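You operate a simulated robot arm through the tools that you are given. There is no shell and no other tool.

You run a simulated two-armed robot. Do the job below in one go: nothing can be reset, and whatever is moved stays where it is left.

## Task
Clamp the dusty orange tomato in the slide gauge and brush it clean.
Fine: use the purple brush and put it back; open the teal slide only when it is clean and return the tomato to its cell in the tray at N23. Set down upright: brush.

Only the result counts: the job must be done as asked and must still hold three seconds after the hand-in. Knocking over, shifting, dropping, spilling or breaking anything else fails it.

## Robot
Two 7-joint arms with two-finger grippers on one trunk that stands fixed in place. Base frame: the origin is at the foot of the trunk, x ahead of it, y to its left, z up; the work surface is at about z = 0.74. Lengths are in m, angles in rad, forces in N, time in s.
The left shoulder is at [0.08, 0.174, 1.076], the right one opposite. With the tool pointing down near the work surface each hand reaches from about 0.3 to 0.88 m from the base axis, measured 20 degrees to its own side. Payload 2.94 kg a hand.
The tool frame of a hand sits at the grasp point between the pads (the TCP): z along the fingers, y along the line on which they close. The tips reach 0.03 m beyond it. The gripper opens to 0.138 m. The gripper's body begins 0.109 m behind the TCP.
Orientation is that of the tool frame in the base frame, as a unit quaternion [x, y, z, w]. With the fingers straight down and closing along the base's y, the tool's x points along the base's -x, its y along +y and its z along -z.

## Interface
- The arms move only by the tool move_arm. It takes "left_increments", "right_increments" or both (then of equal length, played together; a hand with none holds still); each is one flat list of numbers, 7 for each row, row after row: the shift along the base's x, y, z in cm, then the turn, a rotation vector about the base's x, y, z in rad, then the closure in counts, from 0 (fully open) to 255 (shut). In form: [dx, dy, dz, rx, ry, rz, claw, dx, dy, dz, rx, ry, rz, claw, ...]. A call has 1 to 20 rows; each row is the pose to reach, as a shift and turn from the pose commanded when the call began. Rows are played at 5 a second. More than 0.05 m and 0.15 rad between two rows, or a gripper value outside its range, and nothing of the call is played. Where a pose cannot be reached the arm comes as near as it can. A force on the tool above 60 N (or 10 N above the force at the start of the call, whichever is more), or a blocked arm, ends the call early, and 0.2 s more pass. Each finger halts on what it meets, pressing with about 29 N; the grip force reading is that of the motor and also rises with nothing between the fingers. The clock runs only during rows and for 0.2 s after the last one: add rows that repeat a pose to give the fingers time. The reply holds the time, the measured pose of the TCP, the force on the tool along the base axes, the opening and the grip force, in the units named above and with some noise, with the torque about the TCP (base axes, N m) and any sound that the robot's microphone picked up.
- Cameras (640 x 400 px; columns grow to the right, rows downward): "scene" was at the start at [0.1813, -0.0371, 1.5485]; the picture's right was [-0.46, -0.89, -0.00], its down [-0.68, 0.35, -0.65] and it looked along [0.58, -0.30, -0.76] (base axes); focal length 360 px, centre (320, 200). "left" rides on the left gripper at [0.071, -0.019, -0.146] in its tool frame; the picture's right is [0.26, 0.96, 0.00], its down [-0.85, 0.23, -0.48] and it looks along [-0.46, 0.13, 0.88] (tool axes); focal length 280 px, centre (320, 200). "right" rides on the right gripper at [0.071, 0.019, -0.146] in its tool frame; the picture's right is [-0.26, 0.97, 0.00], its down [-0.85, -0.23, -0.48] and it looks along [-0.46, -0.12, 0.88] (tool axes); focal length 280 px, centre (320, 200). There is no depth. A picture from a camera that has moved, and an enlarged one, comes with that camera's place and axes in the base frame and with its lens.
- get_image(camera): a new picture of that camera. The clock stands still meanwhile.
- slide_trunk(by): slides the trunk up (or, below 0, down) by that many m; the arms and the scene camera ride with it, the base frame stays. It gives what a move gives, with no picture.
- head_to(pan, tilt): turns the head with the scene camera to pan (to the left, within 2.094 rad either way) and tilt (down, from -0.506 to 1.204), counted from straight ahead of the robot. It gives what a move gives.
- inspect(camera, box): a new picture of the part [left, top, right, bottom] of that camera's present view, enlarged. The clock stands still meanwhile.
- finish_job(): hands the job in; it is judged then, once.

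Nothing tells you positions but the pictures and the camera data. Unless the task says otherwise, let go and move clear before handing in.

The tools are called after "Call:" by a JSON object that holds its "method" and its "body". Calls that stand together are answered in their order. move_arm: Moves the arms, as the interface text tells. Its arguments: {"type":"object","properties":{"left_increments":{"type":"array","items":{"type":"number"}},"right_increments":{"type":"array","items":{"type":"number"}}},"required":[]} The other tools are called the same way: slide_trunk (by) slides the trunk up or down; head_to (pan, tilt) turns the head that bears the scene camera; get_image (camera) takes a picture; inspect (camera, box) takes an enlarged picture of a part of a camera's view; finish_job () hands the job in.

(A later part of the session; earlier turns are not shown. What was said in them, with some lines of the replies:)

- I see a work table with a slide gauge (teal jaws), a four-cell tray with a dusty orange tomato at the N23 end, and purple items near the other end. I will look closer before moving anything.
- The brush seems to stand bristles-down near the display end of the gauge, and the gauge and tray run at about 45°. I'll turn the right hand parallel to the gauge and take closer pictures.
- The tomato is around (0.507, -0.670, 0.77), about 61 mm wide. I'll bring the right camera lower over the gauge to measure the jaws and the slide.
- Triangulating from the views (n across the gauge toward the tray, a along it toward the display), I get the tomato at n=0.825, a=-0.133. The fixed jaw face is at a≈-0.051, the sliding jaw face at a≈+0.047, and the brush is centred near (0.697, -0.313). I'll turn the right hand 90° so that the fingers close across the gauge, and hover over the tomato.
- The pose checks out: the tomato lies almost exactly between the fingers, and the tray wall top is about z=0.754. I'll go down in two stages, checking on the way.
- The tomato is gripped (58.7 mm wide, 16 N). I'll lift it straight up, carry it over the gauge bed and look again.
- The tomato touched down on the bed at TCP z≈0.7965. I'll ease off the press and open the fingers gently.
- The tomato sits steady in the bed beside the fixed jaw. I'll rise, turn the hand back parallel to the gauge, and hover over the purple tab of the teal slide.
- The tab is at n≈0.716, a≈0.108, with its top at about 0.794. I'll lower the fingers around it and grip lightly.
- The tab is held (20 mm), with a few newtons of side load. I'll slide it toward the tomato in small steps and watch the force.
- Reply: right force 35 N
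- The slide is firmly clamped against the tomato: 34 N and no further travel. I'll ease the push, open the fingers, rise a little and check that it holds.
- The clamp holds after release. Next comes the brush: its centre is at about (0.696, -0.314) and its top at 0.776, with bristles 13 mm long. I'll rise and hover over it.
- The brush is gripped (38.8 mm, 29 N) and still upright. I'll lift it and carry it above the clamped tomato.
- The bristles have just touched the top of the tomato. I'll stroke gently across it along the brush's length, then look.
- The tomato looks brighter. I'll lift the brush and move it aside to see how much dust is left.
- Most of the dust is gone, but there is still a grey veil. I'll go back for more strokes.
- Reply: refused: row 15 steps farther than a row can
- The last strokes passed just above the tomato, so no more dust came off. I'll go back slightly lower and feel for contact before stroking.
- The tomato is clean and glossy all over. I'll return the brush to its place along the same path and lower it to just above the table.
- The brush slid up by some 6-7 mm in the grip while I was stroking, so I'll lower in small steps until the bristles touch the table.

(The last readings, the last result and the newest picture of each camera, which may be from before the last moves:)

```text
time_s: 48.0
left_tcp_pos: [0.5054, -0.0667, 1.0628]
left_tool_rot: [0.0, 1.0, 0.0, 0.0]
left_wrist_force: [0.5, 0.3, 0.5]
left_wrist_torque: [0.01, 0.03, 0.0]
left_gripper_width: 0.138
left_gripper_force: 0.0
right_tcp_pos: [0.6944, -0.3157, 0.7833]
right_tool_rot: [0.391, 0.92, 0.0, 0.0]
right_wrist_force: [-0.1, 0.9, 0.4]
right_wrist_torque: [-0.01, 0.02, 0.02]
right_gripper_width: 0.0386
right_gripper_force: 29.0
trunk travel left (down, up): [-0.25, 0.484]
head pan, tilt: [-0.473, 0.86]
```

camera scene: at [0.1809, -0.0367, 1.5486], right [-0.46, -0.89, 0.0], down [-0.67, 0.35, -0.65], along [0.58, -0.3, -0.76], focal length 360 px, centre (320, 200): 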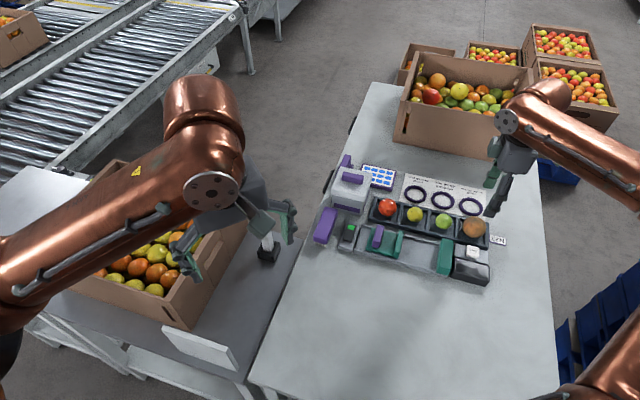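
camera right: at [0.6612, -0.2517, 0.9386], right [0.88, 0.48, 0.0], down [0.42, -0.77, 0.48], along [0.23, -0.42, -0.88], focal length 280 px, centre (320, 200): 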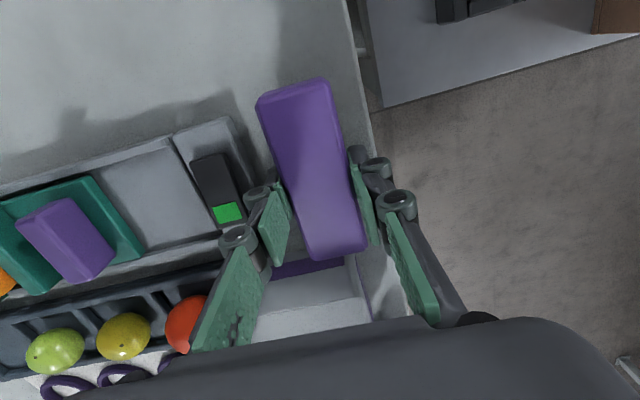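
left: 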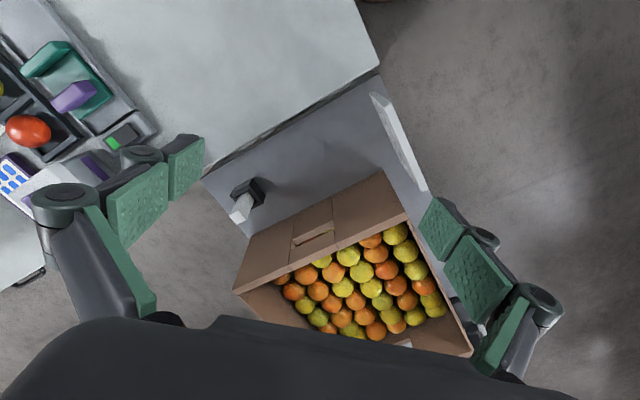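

Call:
{"method": "move_arm", "body": {"right_increments": [0, 0, -0.1, 0, 0, 0, 205, 0, 0, -0.2, 0, 0, 0, 205]}}

Call:
{"method": "inspect", "body": {"camera": "scene", "box": [290, 180, 390, 260]}}

```text
time_s: 48.6
left_tcp_pos: [0.5067, -0.0663, 1.0625]
left_tool_rot: [-0.001, 1.0, 0.0, 0.001]
left_wrist_force: [-0.8, 0.1, 0.6]
left_wrist_torque: [-0.01, 0.02, -0.01]
left_gripper_width: 0.1381
left_gripper_force: 0.0
right_tcp_pos: [0.6937, -0.3169, 0.7829]
right_tool_rot: [0.391, 0.92, 0.0, 0.001]
right_wrist_force: [1.8, -0.4, 5.7]
right_wrist_torque: [-0.32, -0.28, 0.07]
right_gripper_width: 0.039
right_gripper_force: 29.0
trunk travel left (down, up): [-0.25, 0.484]
head pan, tilt: [-0.473, 0.86]
```

```text
5.00 times, centred on (340, 220) of scene
camera zoom: at [0.181, -0.0363, 1.5487], right [-0.46, -0.89, 0.0], down [-0.67, 0.35, -0.65], along [0.58, -0.3, -0.76], focal length 1801 px, centre (220, 100)
```

zoom: 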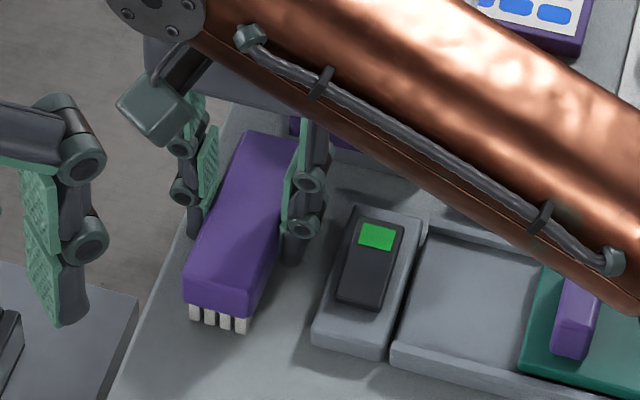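

Call:
{"method": "move_arm", "body": {"right_increments": [0, 0, -0.1, 0, 0, 0, 205, 0, 0, -0.1, 0, 0, 0, 205]}}

Call:
{"method": "move_arm", "body": {"right_increments": [0, 0, 0, 0, 0, 0, 192, 0, 0, 0, 0, 0, 0, 184, 0, 0, 0, 0, 0, 0, 176, 0, 0, 0, 0, 0, 0, 160, 0, 0, 0, 0, 0, 0, 150, 0, 0, 0, 0, 0, 0, 150]}}

Call:
{"method": "inspect", "body": {"camera": "scene", "box": [290, 180, 390, 260]}}

Call:
{"method": "get_image", "body": {"camera": "right"}}

```text
time_s: 49.2
left_tcp_pos: [0.5049, -0.0665, 1.0625]
left_tool_rot: [0.001, 1.0, 0.0, 0.001]
left_wrist_force: [0.3, 0.5, 0.3]
left_wrist_torque: [0.03, 0.03, 0.02]
left_gripper_width: 0.1381
left_gripper_force: 0.1
right_tcp_pos: [0.6932, -0.3173, 0.7814]
right_tool_rot: [0.39, 0.921, 0.0, 0.002]
right_wrist_force: [3.3, -1.1, 13.1]
right_wrist_torque: [-0.56, -0.57, 0.05]
right_gripper_width: 0.0384
right_gripper_force: 29.2
trunk travel left (down, up): [-0.25, 0.484]
head pan, tilt: [-0.473, 0.86]
```

```text
time_s: 50.6
left_tcp_pos: [0.5071, -0.0676, 1.0629]
left_tool_rot: [-0.001, 1.0, -0.001, 0.0]
left_wrist_force: [0.0, 0.3, 0.3]
left_wrist_torque: [0.02, 0.01, 0.02]
left_gripper_width: 0.1381
left_gripper_force: 0.0
right_tcp_pos: [0.694, -0.316, 0.7797]
right_tool_rot: [0.391, 0.921, -0.001, 0.0]
right_wrist_force: [0.6, -0.2, 0.0]
right_wrist_torque: [0.0, -0.01, 0.03]
right_gripper_width: 0.0569
right_gripper_force: 0.2
trunk travel left (down, up): [-0.25, 0.484]
head pan, tilt: [-0.473, 0.86]
```

```text
5.00 times, centred on (340, 220) of scene
camera zoom: at [0.1815, -0.0368, 1.5485], right [-0.46, -0.89, 0.0], down [-0.68, 0.35, -0.65], along [0.58, -0.3, -0.76], focal length 1801 px, centre (220, 100)
```

zoom: 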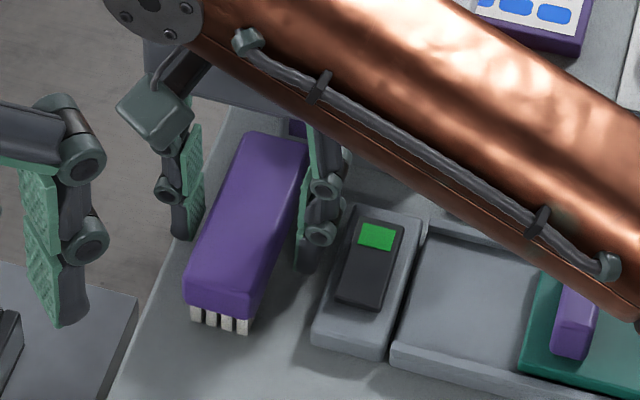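

```text
taken
camera right: at [0.6601, -0.2522, 0.9256], right [0.88, 0.48, 0.0], down [0.42, -0.77, 0.48], along [0.23, -0.42, -0.88], focal length 280 px, centre (320, 200)
```

right: 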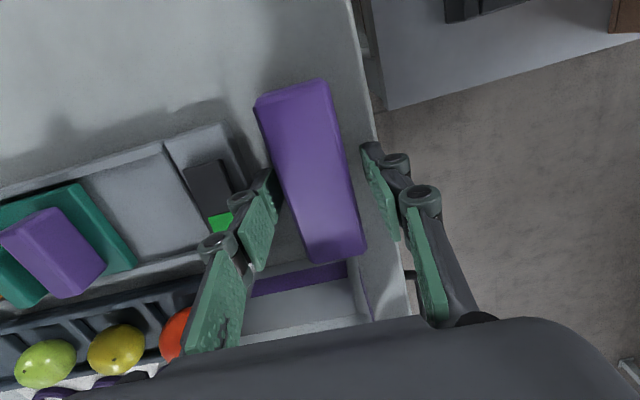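

The brush stands upright in its old place. I'll rise and go back to the slide's tab.

Call:
{"method": "move_arm", "body": {"right_increments": [0, 0, 4, 0, 0, 0, 150, 0, 0, 8, 0, 0, 0, 150, 0, 0, 11, 0, 0, 0.042, 150, -3, -2.95, 11, 0, 0, 0.042, 160, -6, -5.9, 11, 0, 0, 0.042, 172, -9, -8.8, 11, 0, 0, 0.042, 172, -12, -11.7, 11, 0, 0, 0.042, 172, -13, -12.7, 10, 0, 0, 0.042, 172, -13, -12.7, 8, 0, 0, 0.042, 172, -13, -12.7, 6, 0, 0, 0.042, 172]}}

Call:
{"method": "get_image", "body": {"camera": "right"}}

Call:
{"method": "inspect", "body": {"camera": "scene", "box": [300, 170, 480, 290]}}

```text
time_s: 52.8
left_tcp_pos: [0.5069, -0.0672, 1.0619]
left_tool_rot: [0.001, 1.0, 0.0, 0.0]
left_wrist_force: [-0.4, -1.3, -0.4]
left_wrist_torque: [-0.01, 0.03, 0.02]
left_gripper_width: 0.1381
left_gripper_force: 0.0
right_tcp_pos: [0.5621, -0.4434, 0.8404]
right_tool_rot: [0.371, 0.928, -0.001, 0.0]
right_wrist_force: [-0.3, 0.4, -0.3]
right_wrist_torque: [0.0, 0.01, -0.02]
right_gripper_width: 0.0445
right_gripper_force: 0.1
trunk travel left (down, up): [-0.25, 0.484]
head pan, tilt: [-0.473, 0.86]
```

```text
taken
camera right: at [0.5263, -0.3812, 0.9858], right [0.85, 0.52, 0.0], down [0.46, -0.75, 0.48], along [0.25, -0.41, -0.88], focal length 280 px, centre (320, 200)
```

right: 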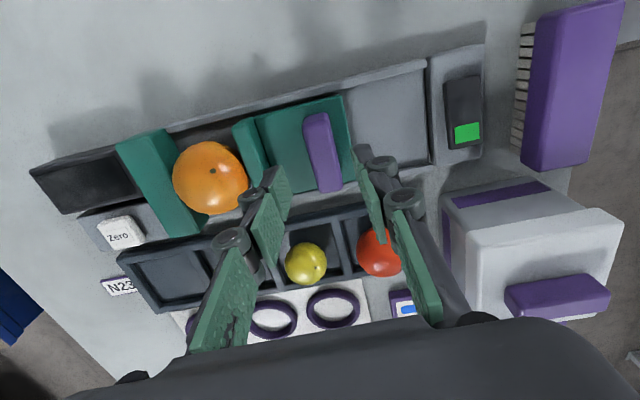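

```text
3.33 times, centred on (390, 230) of scene
camera zoom: at [0.1817, -0.0372, 1.5485], right [-0.46, -0.89, 0.0], down [-0.68, 0.35, -0.65], along [0.58, -0.3, -0.76], focal length 1201 px, centre (87, 100)
```

zoom: 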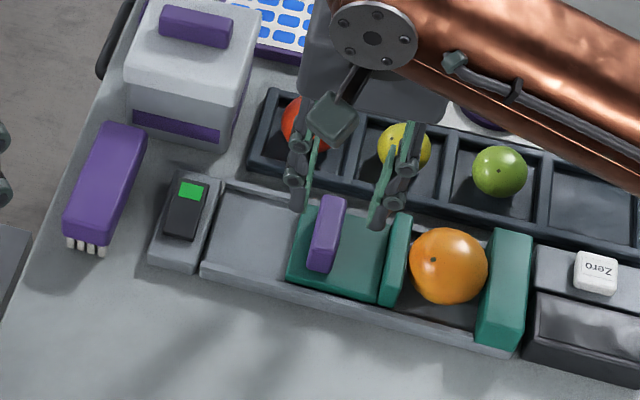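

Call:
{"method": "move_arm", "body": {"right_increments": [0.14, 0.15, -2, 0, 0, 0, 172, 0.14, 0.15, -3.6, 0, 0, 0, 172, 0.14, 0.15, -3.6, 0, 0, 0, 200, 0.14, 0.15, -3.6, 0, 0, 0, 225, 0.14, 0.15, -3.6, 0, 0, 0, 225]}}

Call:
{"method": "get_image", "body": {"camera": "right"}}

```text
time_s: 54.0
left_tcp_pos: [0.5065, -0.0671, 1.0631]
left_tool_rot: [0.0, 1.0, 0.0, 0.0]
left_wrist_force: [-0.8, 0.1, -0.4]
left_wrist_torque: [0.0, -0.02, 0.0]
left_gripper_width: 0.1378
left_gripper_force: 0.0
right_tcp_pos: [0.5639, -0.4409, 0.8039]
right_tool_rot: [0.372, 0.928, 0.0, 0.0]
right_wrist_force: [-0.3, 1.7, -0.8]
right_wrist_torque: [-0.22, -0.21, -0.71]
right_gripper_width: 0.0204
right_gripper_force: 34.3
trunk travel left (down, up): [-0.25, 0.484]
head pan, tilt: [-0.473, 0.86]
```

```text
taken
camera right: at [0.5276, -0.3781, 0.9496], right [0.86, 0.52, 0.0], down [0.46, -0.75, 0.48], along [0.25, -0.41, -0.88], focal length 280 px, centre (320, 200)
```

right: 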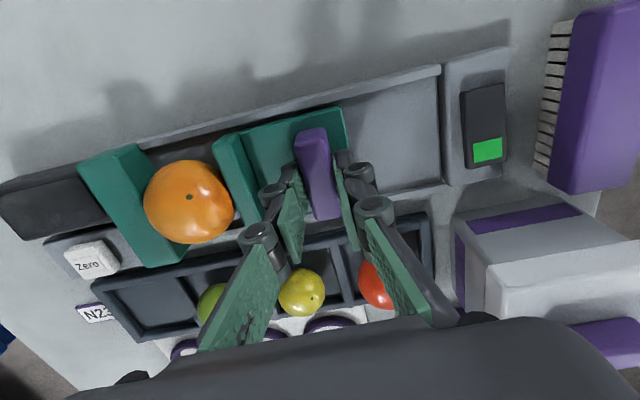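

The tomato is clean and the tab is gripped. I'll slide the teal jaw back open slowly.

Call:
{"method": "move_arm", "body": {"right_increments": [0.14, 0.145, 0, 0, 0, 0, 225, 0.345, 0.362, 0, 0, 0, 0, 225, 0.69, 0.724, 0, 0, 0, 0, 225, 1.035, 1.085, 0, 0, 0, 0, 225]}}

Call:
{"method": "inspect", "body": {"camera": "scene", "box": [360, 200, 480, 290]}}

```text
time_s: 55.0
left_tcp_pos: [0.5058, -0.0663, 1.0626]
left_tool_rot: [-0.001, 1.0, 0.0, 0.001]
left_wrist_force: [-0.2, -0.7, 0.1]
left_wrist_torque: [-0.02, 0.0, -0.02]
left_gripper_width: 0.1382
left_gripper_force: 0.0
right_tcp_pos: [0.5741, -0.4302, 0.8036]
right_tool_rot: [0.371, 0.929, 0.001, 0.0]
right_wrist_force: [-7.2, 5.3, -1.3]
right_wrist_torque: [-0.16, -0.11, -1.11]
right_gripper_width: 0.0199
right_gripper_force: 44.5
trunk travel left (down, up): [-0.25, 0.484]
head pan, tilt: [-0.473, 0.86]
```

```text
4.44 times, centred on (420, 245) of scene
camera zoom: at [0.1808, -0.0361, 1.5485], right [-0.46, -0.89, 0.0], down [-0.67, 0.35, -0.65], along [0.58, -0.3, -0.76], focal length 1601 px, centre (-124, 0)
```

zoom: 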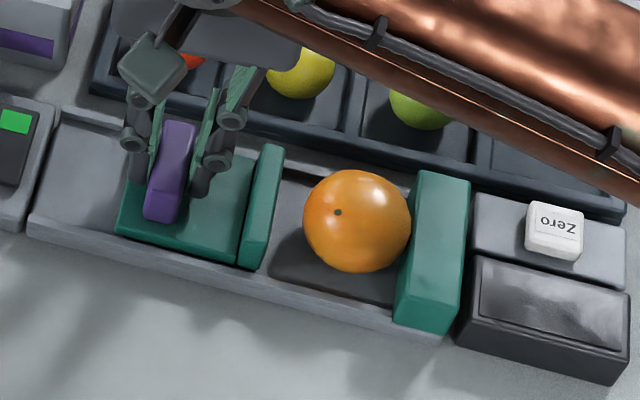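

Call:
{"method": "move_arm", "body": {"right_increments": [0.25, 0.45, 0, 0, 0, 0, 225, 0.6, 0.82, 0, 0, 0, 0, 225, 0.94, 1.18, 0, 0, 0, 0, 225, 1.4, 1.66, 0, 0, 0, 0, 225, 1.4, 1.66, 0, 0, 0, 0, 205, 1.4, 1.66, 0, 0, 0, 0, 185, 1.4, 1.66, 0, 0, 0, 0, 172]}}

Call:
{"method": "inspect", "body": {"camera": "scene", "box": [340, 190, 480, 290]}}

Call:
{"method": "get_image", "body": {"camera": "right"}}

```text
time_s: 56.6
left_tcp_pos: [0.506, -0.0671, 1.0619]
left_tool_rot: [-0.001, 1.0, 0.0, 0.0]
left_wrist_force: [0.5, 0.3, -0.3]
left_wrist_torque: [0.05, -0.01, -0.01]
left_gripper_width: 0.1379
left_gripper_force: 0.1
right_tcp_pos: [0.5893, -0.4129, 0.8032]
right_tool_rot: [0.371, 0.929, 0.001, 0.0]
right_wrist_force: [-0.6, -0.3, 0.0]
right_wrist_torque: [0.0, 0.01, 0.01]
right_gripper_width: 0.0446
right_gripper_force: 0.1
trunk travel left (down, up): [-0.25, 0.484]
head pan, tilt: [-0.473, 0.86]
```

```text
4.00 times, centred on (410, 240) of scene
camera zoom: at [0.1814, -0.0369, 1.5485], right [-0.46, -0.89, 0.0], down [-0.68, 0.35, -0.65], along [0.58, -0.3, -0.76], focal length 1441 px, centre (-40, 40)
```

zoom: 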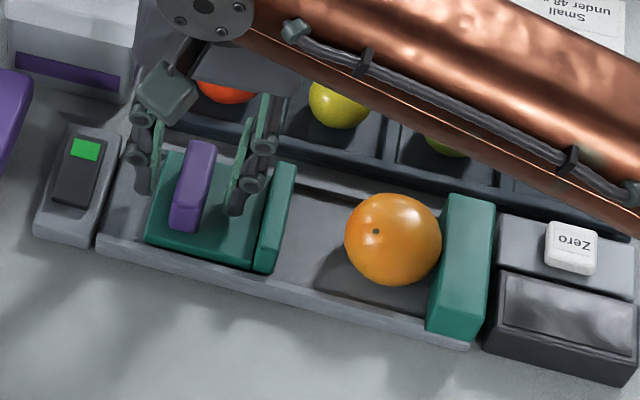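

```text
taken
camera right: at [0.5536, -0.3512, 0.9488], right [0.85, 0.52, 0.0], down [0.46, -0.75, 0.48], along [0.25, -0.41, -0.88], focal length 280 px, centre (320, 200)
```

right: 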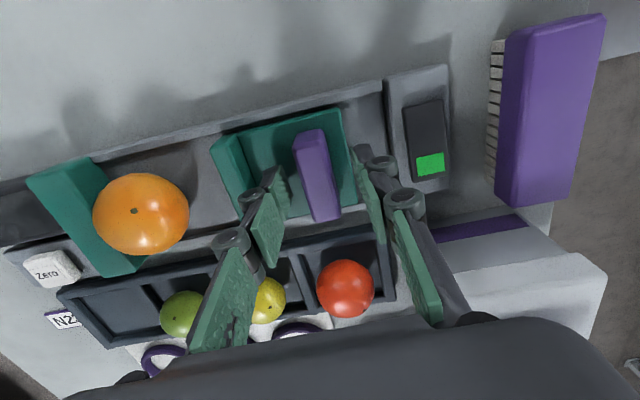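

The slide is open and the tomato rests where it was. I'll rise, turn the fingers across the gauge again and hover over it.

Call:
{"method": "move_arm", "body": {"right_increments": [0, 0, 4, 0, 0, 0, 172, 0, 0, 8, 0, 0, 0.131, 172, -0.8, -0.8, 8.7, 0, 0, 0.262, 160, -1.6, -1.6, 8.7, 0, 0, 0.393, 140, -2.4, -2.4, 8.7, 0, 0, 0.524, 120, -3.2, -3.2, 8.7, 0, 0, 0.655, 98, -4, -4, 8.7, 0, 0, 0.786, 98, -4.8, -4.8, 8.7, 0, 0, 0.917, 98, -5.6, -5.6, 8.7, 0, 0, 1.048, 98, -6.6, -6.8, 8.7, 0, 0, 1.179, 98, -7.8, -8, 8.7, 0, 0, 1.31, 98, -9, -9.3, 8.7, 0, 0, 1.441, 98, -9, -9.3, 8.7, 0, 0, 1.571, 98, -9, -9.3, 8.7, 0, 0, 1.571, 98]}}

Call:
{"method": "get_image", "body": {"camera": "right"}}

Call:
{"method": "inspect", "body": {"camera": "scene", "box": [300, 160, 520, 300]}}

```text
time_s: 59.6
left_tcp_pos: [0.5058, -0.0681, 1.0621]
left_tool_rot: [0.0, 1.0, -0.001, 0.0]
left_wrist_force: [-0.8, 0.6, 0.8]
left_wrist_torque: [-0.03, -0.02, 0.01]
left_gripper_width: 0.138
left_gripper_force: 0.0
right_tcp_pos: [0.5005, -0.5064, 0.89]
right_tool_rot: [-0.394, 0.919, -0.001, 0.001]
right_wrist_force: [0.2, -0.6, -0.6]
right_wrist_torque: [0.02, 0.02, -0.04]
right_gripper_width: 0.0851
right_gripper_force: 0.0
trunk travel left (down, up): [-0.25, 0.484]
head pan, tilt: [-0.473, 0.86]
```

```text
taken
camera right: at [0.4392, -0.5455, 1.036], right [-0.52, 0.85, 0.0], down [0.75, 0.46, 0.48], along [0.41, 0.25, -0.88], focal length 280 px, centre (320, 200)
```

right: 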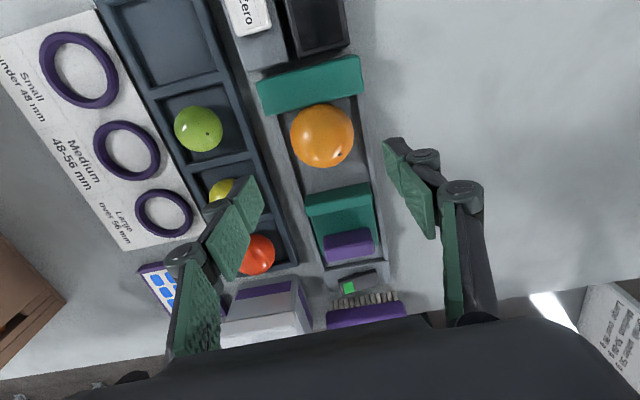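

```text
2.86 times, centred on (410, 230) of scene
camera zoom: at [0.1812, -0.037, 1.5485], right [-0.46, -0.89, 0.0], down [-0.68, 0.35, -0.65], along [0.58, -0.3, -0.76], focal length 1029 px, centre (63, 114)
```

zoom: 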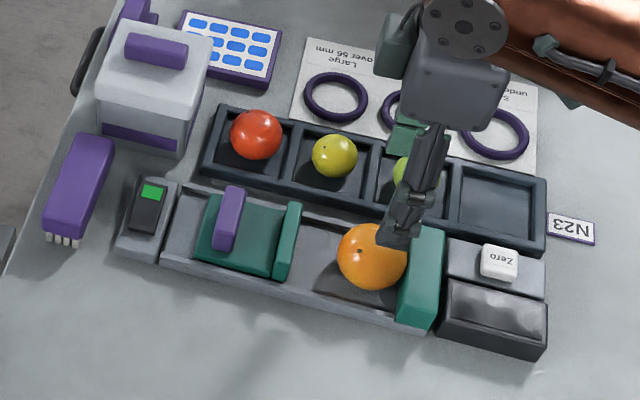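

Call:
{"method": "move_arm", "body": {"right_increments": [-0.05, -0.05, -3, 0, 0, 0, 98, -0.05, -0.05, -6, 0, 0, 0, 98, -0.05, -0.05, -8.5, 0, 0, 0, 98, -0.05, -0.05, -9.25, 0, 0, 0, 98, -0.05, -0.05, -9.25, 0, 0, 0, 120, -0.05, -0.05, -9.25, 0, 0, 0, 145, -0.05, -0.05, -9.25, 0, 0, 0, 160, -0.05, -0.05, -9.25, 0, 0, 0, 160]}}

Call:
{"method": "get_image", "body": {"camera": "right"}}

```text
time_s: 61.4
left_tcp_pos: [0.5061, -0.0665, 1.0633]
left_tool_rot: [0.0, 1.0, 0.0, 0.0]
left_wrist_force: [0.4, 0.4, -1.2]
left_wrist_torque: [0.02, -0.01, -0.03]
left_gripper_width: 0.1378
left_gripper_force: 0.0
right_tcp_pos: [0.4984, -0.5092, 0.7977]
right_tool_rot: [-0.394, 0.919, 0.001, 0.0]
right_wrist_force: [-0.1, -0.7, -0.3]
right_wrist_torque: [-0.02, 0.04, -0.01]
right_gripper_width: 0.0588
right_gripper_force: 16.3
trunk travel left (down, up): [-0.25, 0.484]
head pan, tilt: [-0.473, 0.86]
```

```text
taken
camera right: at [0.4379, -0.5472, 0.9438], right [-0.52, 0.85, 0.0], down [0.75, 0.46, 0.48], along [0.41, 0.25, -0.88], focal length 280 px, centre (320, 200)
```

right: 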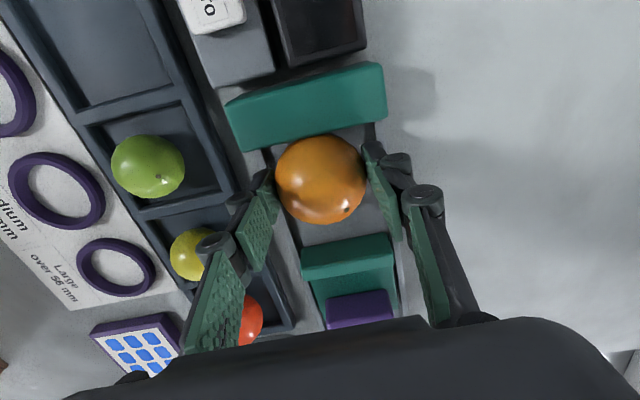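

The clean tomato is gripped. I'll lift it and carry it back over its empty cell by the N23 label.

Call:
{"method": "move_arm", "body": {"right_increments": [0, 0, 2, 0, 0, 0, 160, 0, 0, 5, 0, 0, 0, 160, 0, 0, 8, 0, 0, 0, 160, 0.1, -4, 8, 0, 0, 0, 160, 0.25, -8, 8, 0, 0, 0, 160, 0.4, -12, 8, 0, 0, 0, 160, 0.55, -15.68, 8, 0, 0, 0, 160, 0.55, -15.68, 5, 0, 0, 0, 160, 0.55, -15.68, 3.5, 0, 0, 0, 160]}}

Call:
{"method": "get_image", "body": {"camera": "right"}}

Call:
{"method": "inspect", "body": {"camera": "scene", "box": [420, 180, 540, 270]}}

```text
time_s: 63.4
left_tcp_pos: [0.5072, -0.0685, 1.0626]
left_tool_rot: [0.0, 1.0, 0.0, 0.0]
left_wrist_force: [-0.6, -0.1, 0.1]
left_wrist_torque: [0.03, -0.01, 0.0]
left_gripper_width: 0.1383
left_gripper_force: 0.1
right_tcp_pos: [0.5032, -0.6652, 0.8314]
right_tool_rot: [-0.394, 0.919, 0.002, 0.0]
right_wrist_force: [0.7, 0.0, -0.8]
right_wrist_torque: [-0.02, 0.01, 0.02]
right_gripper_width: 0.059
right_gripper_force: 16.1
trunk travel left (down, up): [-0.25, 0.484]
head pan, tilt: [-0.473, 0.86]
```

```text
taken
camera right: at [0.4422, -0.7036, 0.9786], right [-0.52, 0.85, 0.0], down [0.75, 0.46, 0.48], along [0.41, 0.25, -0.88], focal length 280 px, centre (320, 200)
```

right: 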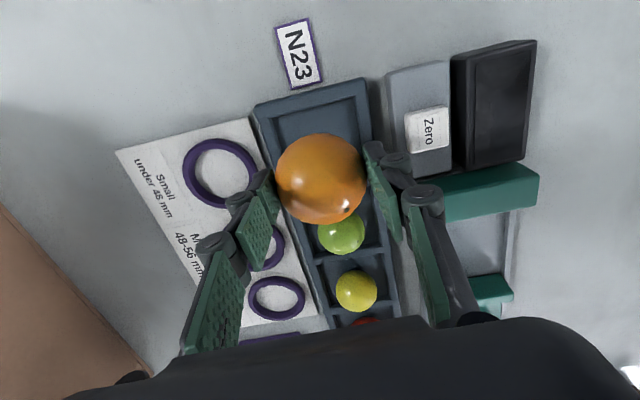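

```text
4.44 times, centred on (480, 225) of scene
camera zoom: at [0.1816, -0.0375, 1.5485], right [-0.46, -0.89, 0.0], down [-0.68, 0.35, -0.65], along [0.58, -0.3, -0.76], focal length 1601 px, centre (-391, 89)
```

zoom: 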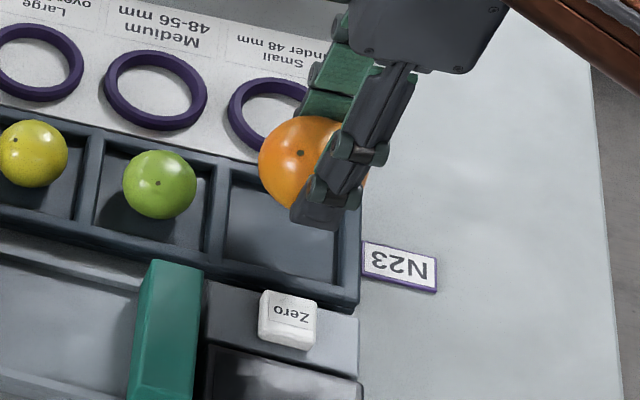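

Call:
{"method": "move_arm", "body": {"right_increments": [0, 0, -2, 0, 0, 0, 160, 0, 0, -3.5, 0, 0, 0, 160, 0, 0, -3.7, 0, 0, 0, 160]}}

Call:
{"method": "move_arm", "body": {"right_increments": [0, 0, -0.15, 0, 0, 0, 160, 0, 0, -0.25, 0, 0, 0, 160]}}

```text
time_s: 64.2
left_tcp_pos: [0.5067, -0.0677, 1.062]
left_tool_rot: [0.0, 1.0, 0.0, 0.0]
left_wrist_force: [0.1, 0.7, -0.3]
left_wrist_torque: [0.01, -0.01, 0.0]
left_gripper_width: 0.138
left_gripper_force: 0.0
right_tcp_pos: [0.5037, -0.6657, 0.7972]
right_tool_rot: [-0.394, 0.919, 0.0, 0.0]
right_wrist_force: [0.0, 0.2, -1.2]
right_wrist_torque: [-0.01, 0.0, -0.03]
right_gripper_width: 0.0586
right_gripper_force: 15.8
trunk travel left (down, up): [-0.25, 0.484]
head pan, tilt: [-0.473, 0.86]
```

```text
time_s: 64.8
left_tcp_pos: [0.5071, -0.0668, 1.0615]
left_tool_rot: [0.0, 1.0, 0.0, -0.001]
left_wrist_force: [-1.0, 0.4, 0.8]
left_wrist_torque: [-0.03, 0.01, 0.0]
left_gripper_width: 0.1379
left_gripper_force: 0.1
right_tcp_pos: [0.5044, -0.6648, 0.7938]
right_tool_rot: [-0.394, 0.919, 0.0, 0.0]
right_wrist_force: [-0.1, 0.0, -0.9]
right_wrist_torque: [-0.01, -0.03, 0.0]
right_gripper_width: 0.0589
right_gripper_force: 15.6
trunk travel left (down, up): [-0.25, 0.484]
head pan, tilt: [-0.473, 0.86]
```

Call:
{"method": "move_arm", "body": {"right_increments": [0, 0, -0.15, 0, 0, 0, 160, 0, 0, -0.25, 0, 0, 0, 160]}}

Call:
{"method": "get_image", "body": {"camera": "right"}}

```text
time_s: 65.4
left_tcp_pos: [0.5062, -0.0671, 1.0633]
left_tool_rot: [0.0, 1.0, 0.001, 0.0]
left_wrist_force: [0.2, -0.9, -0.8]
left_wrist_torque: [-0.02, -0.02, -0.02]
left_gripper_width: 0.1377
left_gripper_force: 0.1
right_tcp_pos: [0.5042, -0.6654, 0.7934]
right_tool_rot: [-0.394, 0.919, 0.0, -0.001]
right_wrist_force: [0.1, 1.5, 2.5]
right_wrist_torque: [-0.02, -0.02, -0.03]
right_gripper_width: 0.059
right_gripper_force: 15.9
trunk travel left (down, up): [-0.25, 0.484]
head pan, tilt: [-0.473, 0.86]
```

```text
taken
camera right: at [0.4434, -0.7029, 0.9377], right [-0.52, 0.85, 0.0], down [0.75, 0.46, 0.48], along [0.41, 0.25, -0.88], focal length 280 px, centre (320, 200)
```

right: 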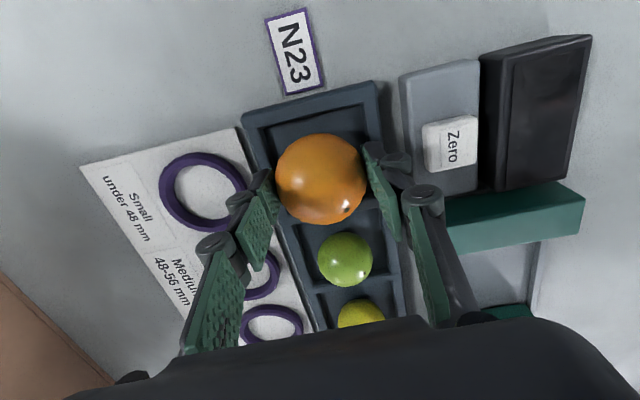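

The tomato has touched the floor of its cell. I'll open gently and check.

Call:
{"method": "move_arm", "body": {"right_increments": [0, 0, 0, 0, 0, 0, 150, 0, 0, 0, 0, 0, 0, 142, 0, 0, 0, 0, 0, 0, 132, 0, 0, 0, 0, 0, 0, 120, 0, 0, 0, 0, 0, 0, 105, 0, 0, 0, 0, 0, 0, 98]}}

Call:
{"method": "get_image", "body": {"camera": "right"}}

```text
time_s: 66.8
left_tcp_pos: [0.5059, -0.067, 1.063]
left_tool_rot: [0.0, 1.0, 0.0, 0.0]
left_wrist_force: [0.3, 0.8, 0.4]
left_wrist_torque: [-0.02, 0.01, -0.04]
left_gripper_width: 0.1383
left_gripper_force: 0.1
right_tcp_pos: [0.5051, -0.6647, 0.7918]
right_tool_rot: [-0.393, 0.919, 0.0, 0.0]
right_wrist_force: [0.2, -0.7, 0.0]
right_wrist_torque: [0.01, 0.0, 0.03]
right_gripper_width: 0.0847
right_gripper_force: 0.0
trunk travel left (down, up): [-0.25, 0.484]
head pan, tilt: [-0.473, 0.86]
```

```text
taken
camera right: at [0.4433, -0.7032, 0.9371], right [-0.52, 0.85, 0.0], down [0.75, 0.46, 0.48], along [0.41, 0.25, -0.88], focal length 280 px, centre (320, 200)
```

right: 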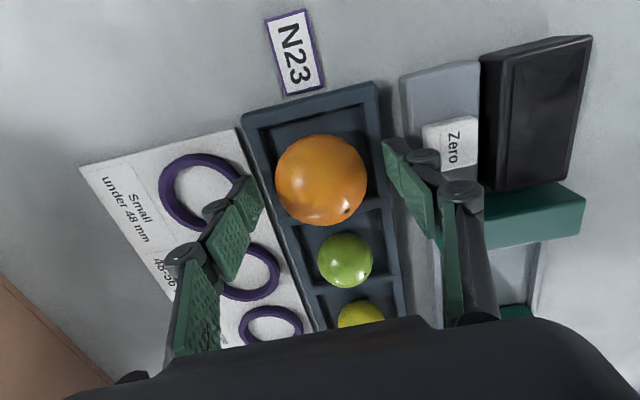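

Call:
{"method": "move_arm", "body": {"right_increments": [0, 0, 3, 0, 0, 0, 98, 0, 0, 7, 0, 0, 0, 98, 0, 0, 11, 0, 0, 0, 98, 0, 0, 15, 0, 0, 0, 98, -4, 0, 19, 0, 0, 0, 98, -8, 0, 22, 0, 0, 0, 98, -12, 0, 24, 0, 0, 0, 98, -15, 0, 24, 0, 0, 0, 98]}}

Call:
{"method": "get_image", "body": {"camera": "scene"}}

Call:
{"method": "inspect", "body": {"camera": "scene", "box": [300, 150, 520, 300]}}

Call:
{"method": "get_image", "body": {"camera": "right"}}

```text
refused: row 5 steps farther than a row can; nothing moved
```

```text
taken
camera scene: at [0.1815, -0.0372, 1.5485], right [-0.46, -0.89, 0.0], down [-0.68, 0.35, -0.65], along [0.58, -0.3, -0.76], focal length 360 px, centre (320, 200)
```

scene: 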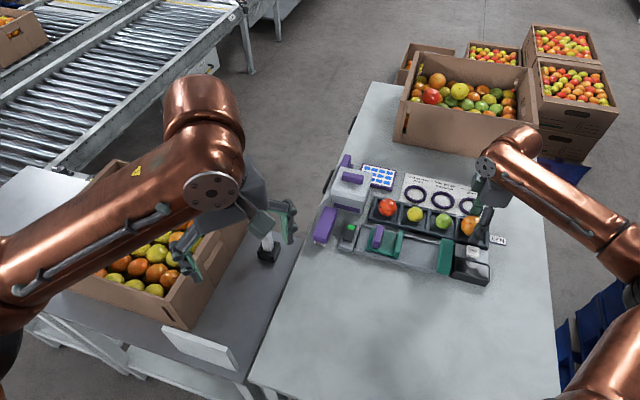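

```text
2.67 times, centred on (410, 225) of scene
camera zoom: at [0.1815, -0.0372, 1.5485], right [-0.46, -0.89, 0.0], down [-0.68, 0.35, -0.65], along [0.58, -0.3, -0.76], focal length 960 px, centre (80, 133)
```

zoom: 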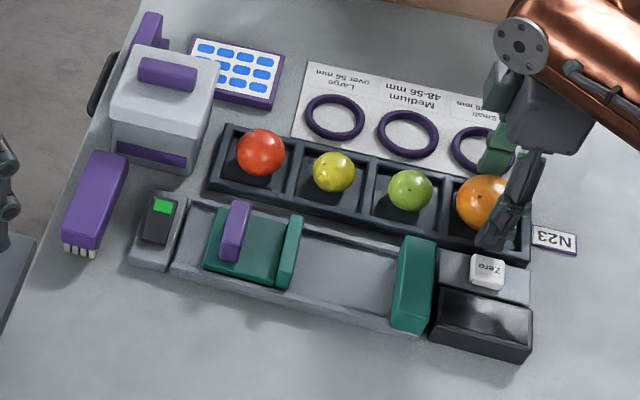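

```text
taken
camera right: at [0.4433, -0.7032, 0.9371], right [-0.52, 0.85, 0.0], down [0.75, 0.46, 0.48], along [0.41, 0.25, -0.88], focal length 280 px, centre (320, 200)
```

right: 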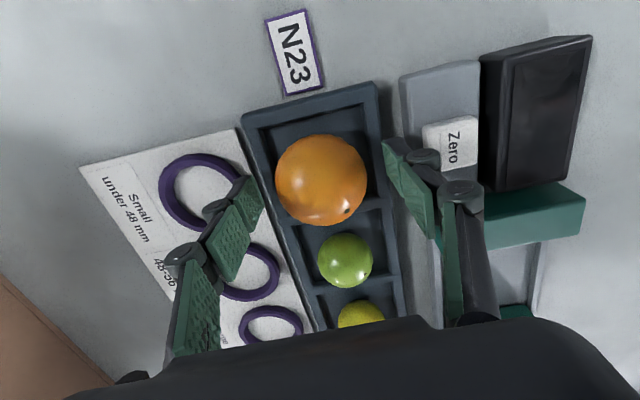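

Everything is in its place; only my hand is still around the tomato. I'll rise straight up and withdraw with smaller steps.

Call:
{"method": "move_arm", "body": {"right_increments": [0, 0, 3, 0, 0, 0, 98, 0, 0, 7, 0, 0, 0, 98, 0, 0, 11, 0, 0, 0, 98, 0, 0, 15, 0, 0, 0, 98, -3, 0, 18, 0, 0, 0, 98, -6, 0, 21, 0, 0, 0, 98, -9.5, 0, 23, 0, 0, 0, 98, -13, 0, 24, 0, 0, 0, 98, -13, 0, 24, 0, 0, 0, 98]}}

Call:
{"method": "inspect", "body": {"camera": "scene", "box": [300, 150, 520, 300]}}

Call:
{"method": "inspect", "body": {"camera": "scene", "box": [440, 200, 510, 260]}}

Call:
{"method": "get_image", "body": {"camera": "right"}}

```text
time_s: 68.8
left_tcp_pos: [0.5067, -0.0682, 1.0618]
left_tool_rot: [-0.001, 1.0, 0.0, 0.0]
left_wrist_force: [-0.4, 0.3, 0.1]
left_wrist_torque: [-0.02, -0.01, -0.04]
left_gripper_width: 0.1382
left_gripper_force: 0.1
right_tcp_pos: [0.3721, -0.6675, 1.0297]
right_tool_rot: [-0.395, 0.919, 0.0, 0.0]
right_wrist_force: [0.0, 0.4, 0.2]
right_wrist_torque: [0.01, 0.0, 0.02]
right_gripper_width: 0.085
right_gripper_force: 0.1
trunk travel left (down, up): [-0.25, 0.484]
head pan, tilt: [-0.473, 0.86]
```

```text
2.67 times, centred on (410, 225) of scene
camera zoom: at [0.182, -0.0369, 1.5484], right [-0.46, -0.89, 0.0], down [-0.68, 0.35, -0.65], along [0.58, -0.3, -0.76], focal length 960 px, centre (80, 133)
```

zoom: 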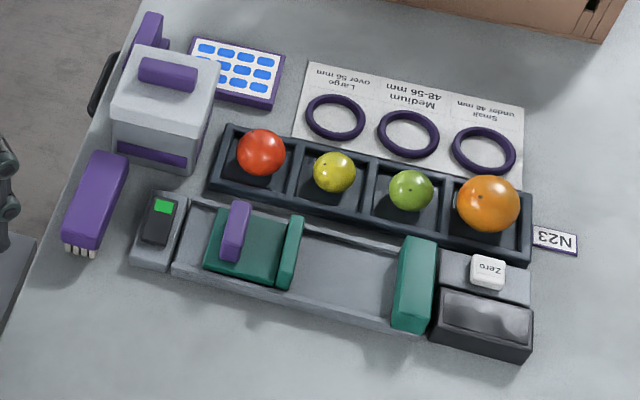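

```text
6.67 times, centred on (475, 230) of scene
camera zoom: at [0.182, -0.0369, 1.5484], right [-0.46, -0.89, 0.0], down [-0.68, 0.35, -0.65], along [0.58, -0.3, -0.76], focal length 2401 px, centre (-713, 0)
```

zoom: 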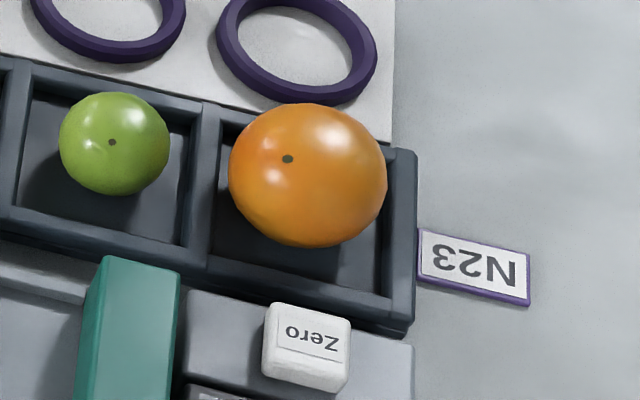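

```text
taken
camera right: at [0.312, -0.7056, 1.1762], right [-0.52, 0.85, 0.0], down [0.75, 0.46, 0.48], along [0.41, 0.25, -0.88], focal length 280 px, centre (320, 200)
```

right: 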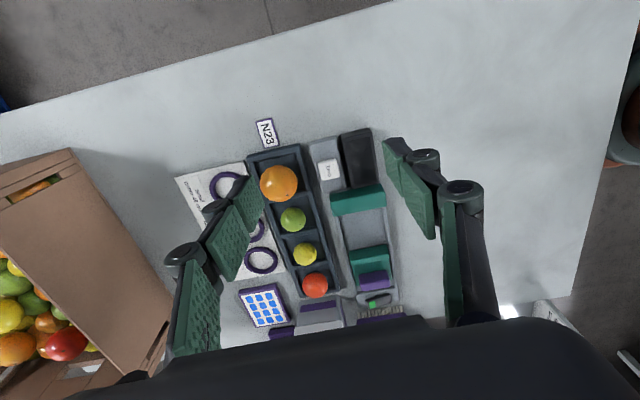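

The clean orange tomato is back in its N23 cell, the slide is open and the purple brush stands upright in its place. Both hands are clear and nothing else looks moved, so I'm handing in.

Call:
{"method": "finish_job", "body": {}}

```text
The job is handed in.
```

The job is done and handed in; no verdict has come back yet.

- **Tomato:** I clamped the dusty orange tomato in the slide gauge and brushed it until no dust showed in the pictures. It is back in its cell at N23.
- **Slide:** I opened the teal slide only once the tomato looked clean, and left it open at about its starting position.
- **Brush:** The purple brush is back in its place, standing upright on its bristles. It slid up about 7 mm in the grip while brushing, so I lowered it until it touched the table before letting go.

The right hand is empty and clear of the table. The left arm never moved. In the last pictures nothing else had shifted.
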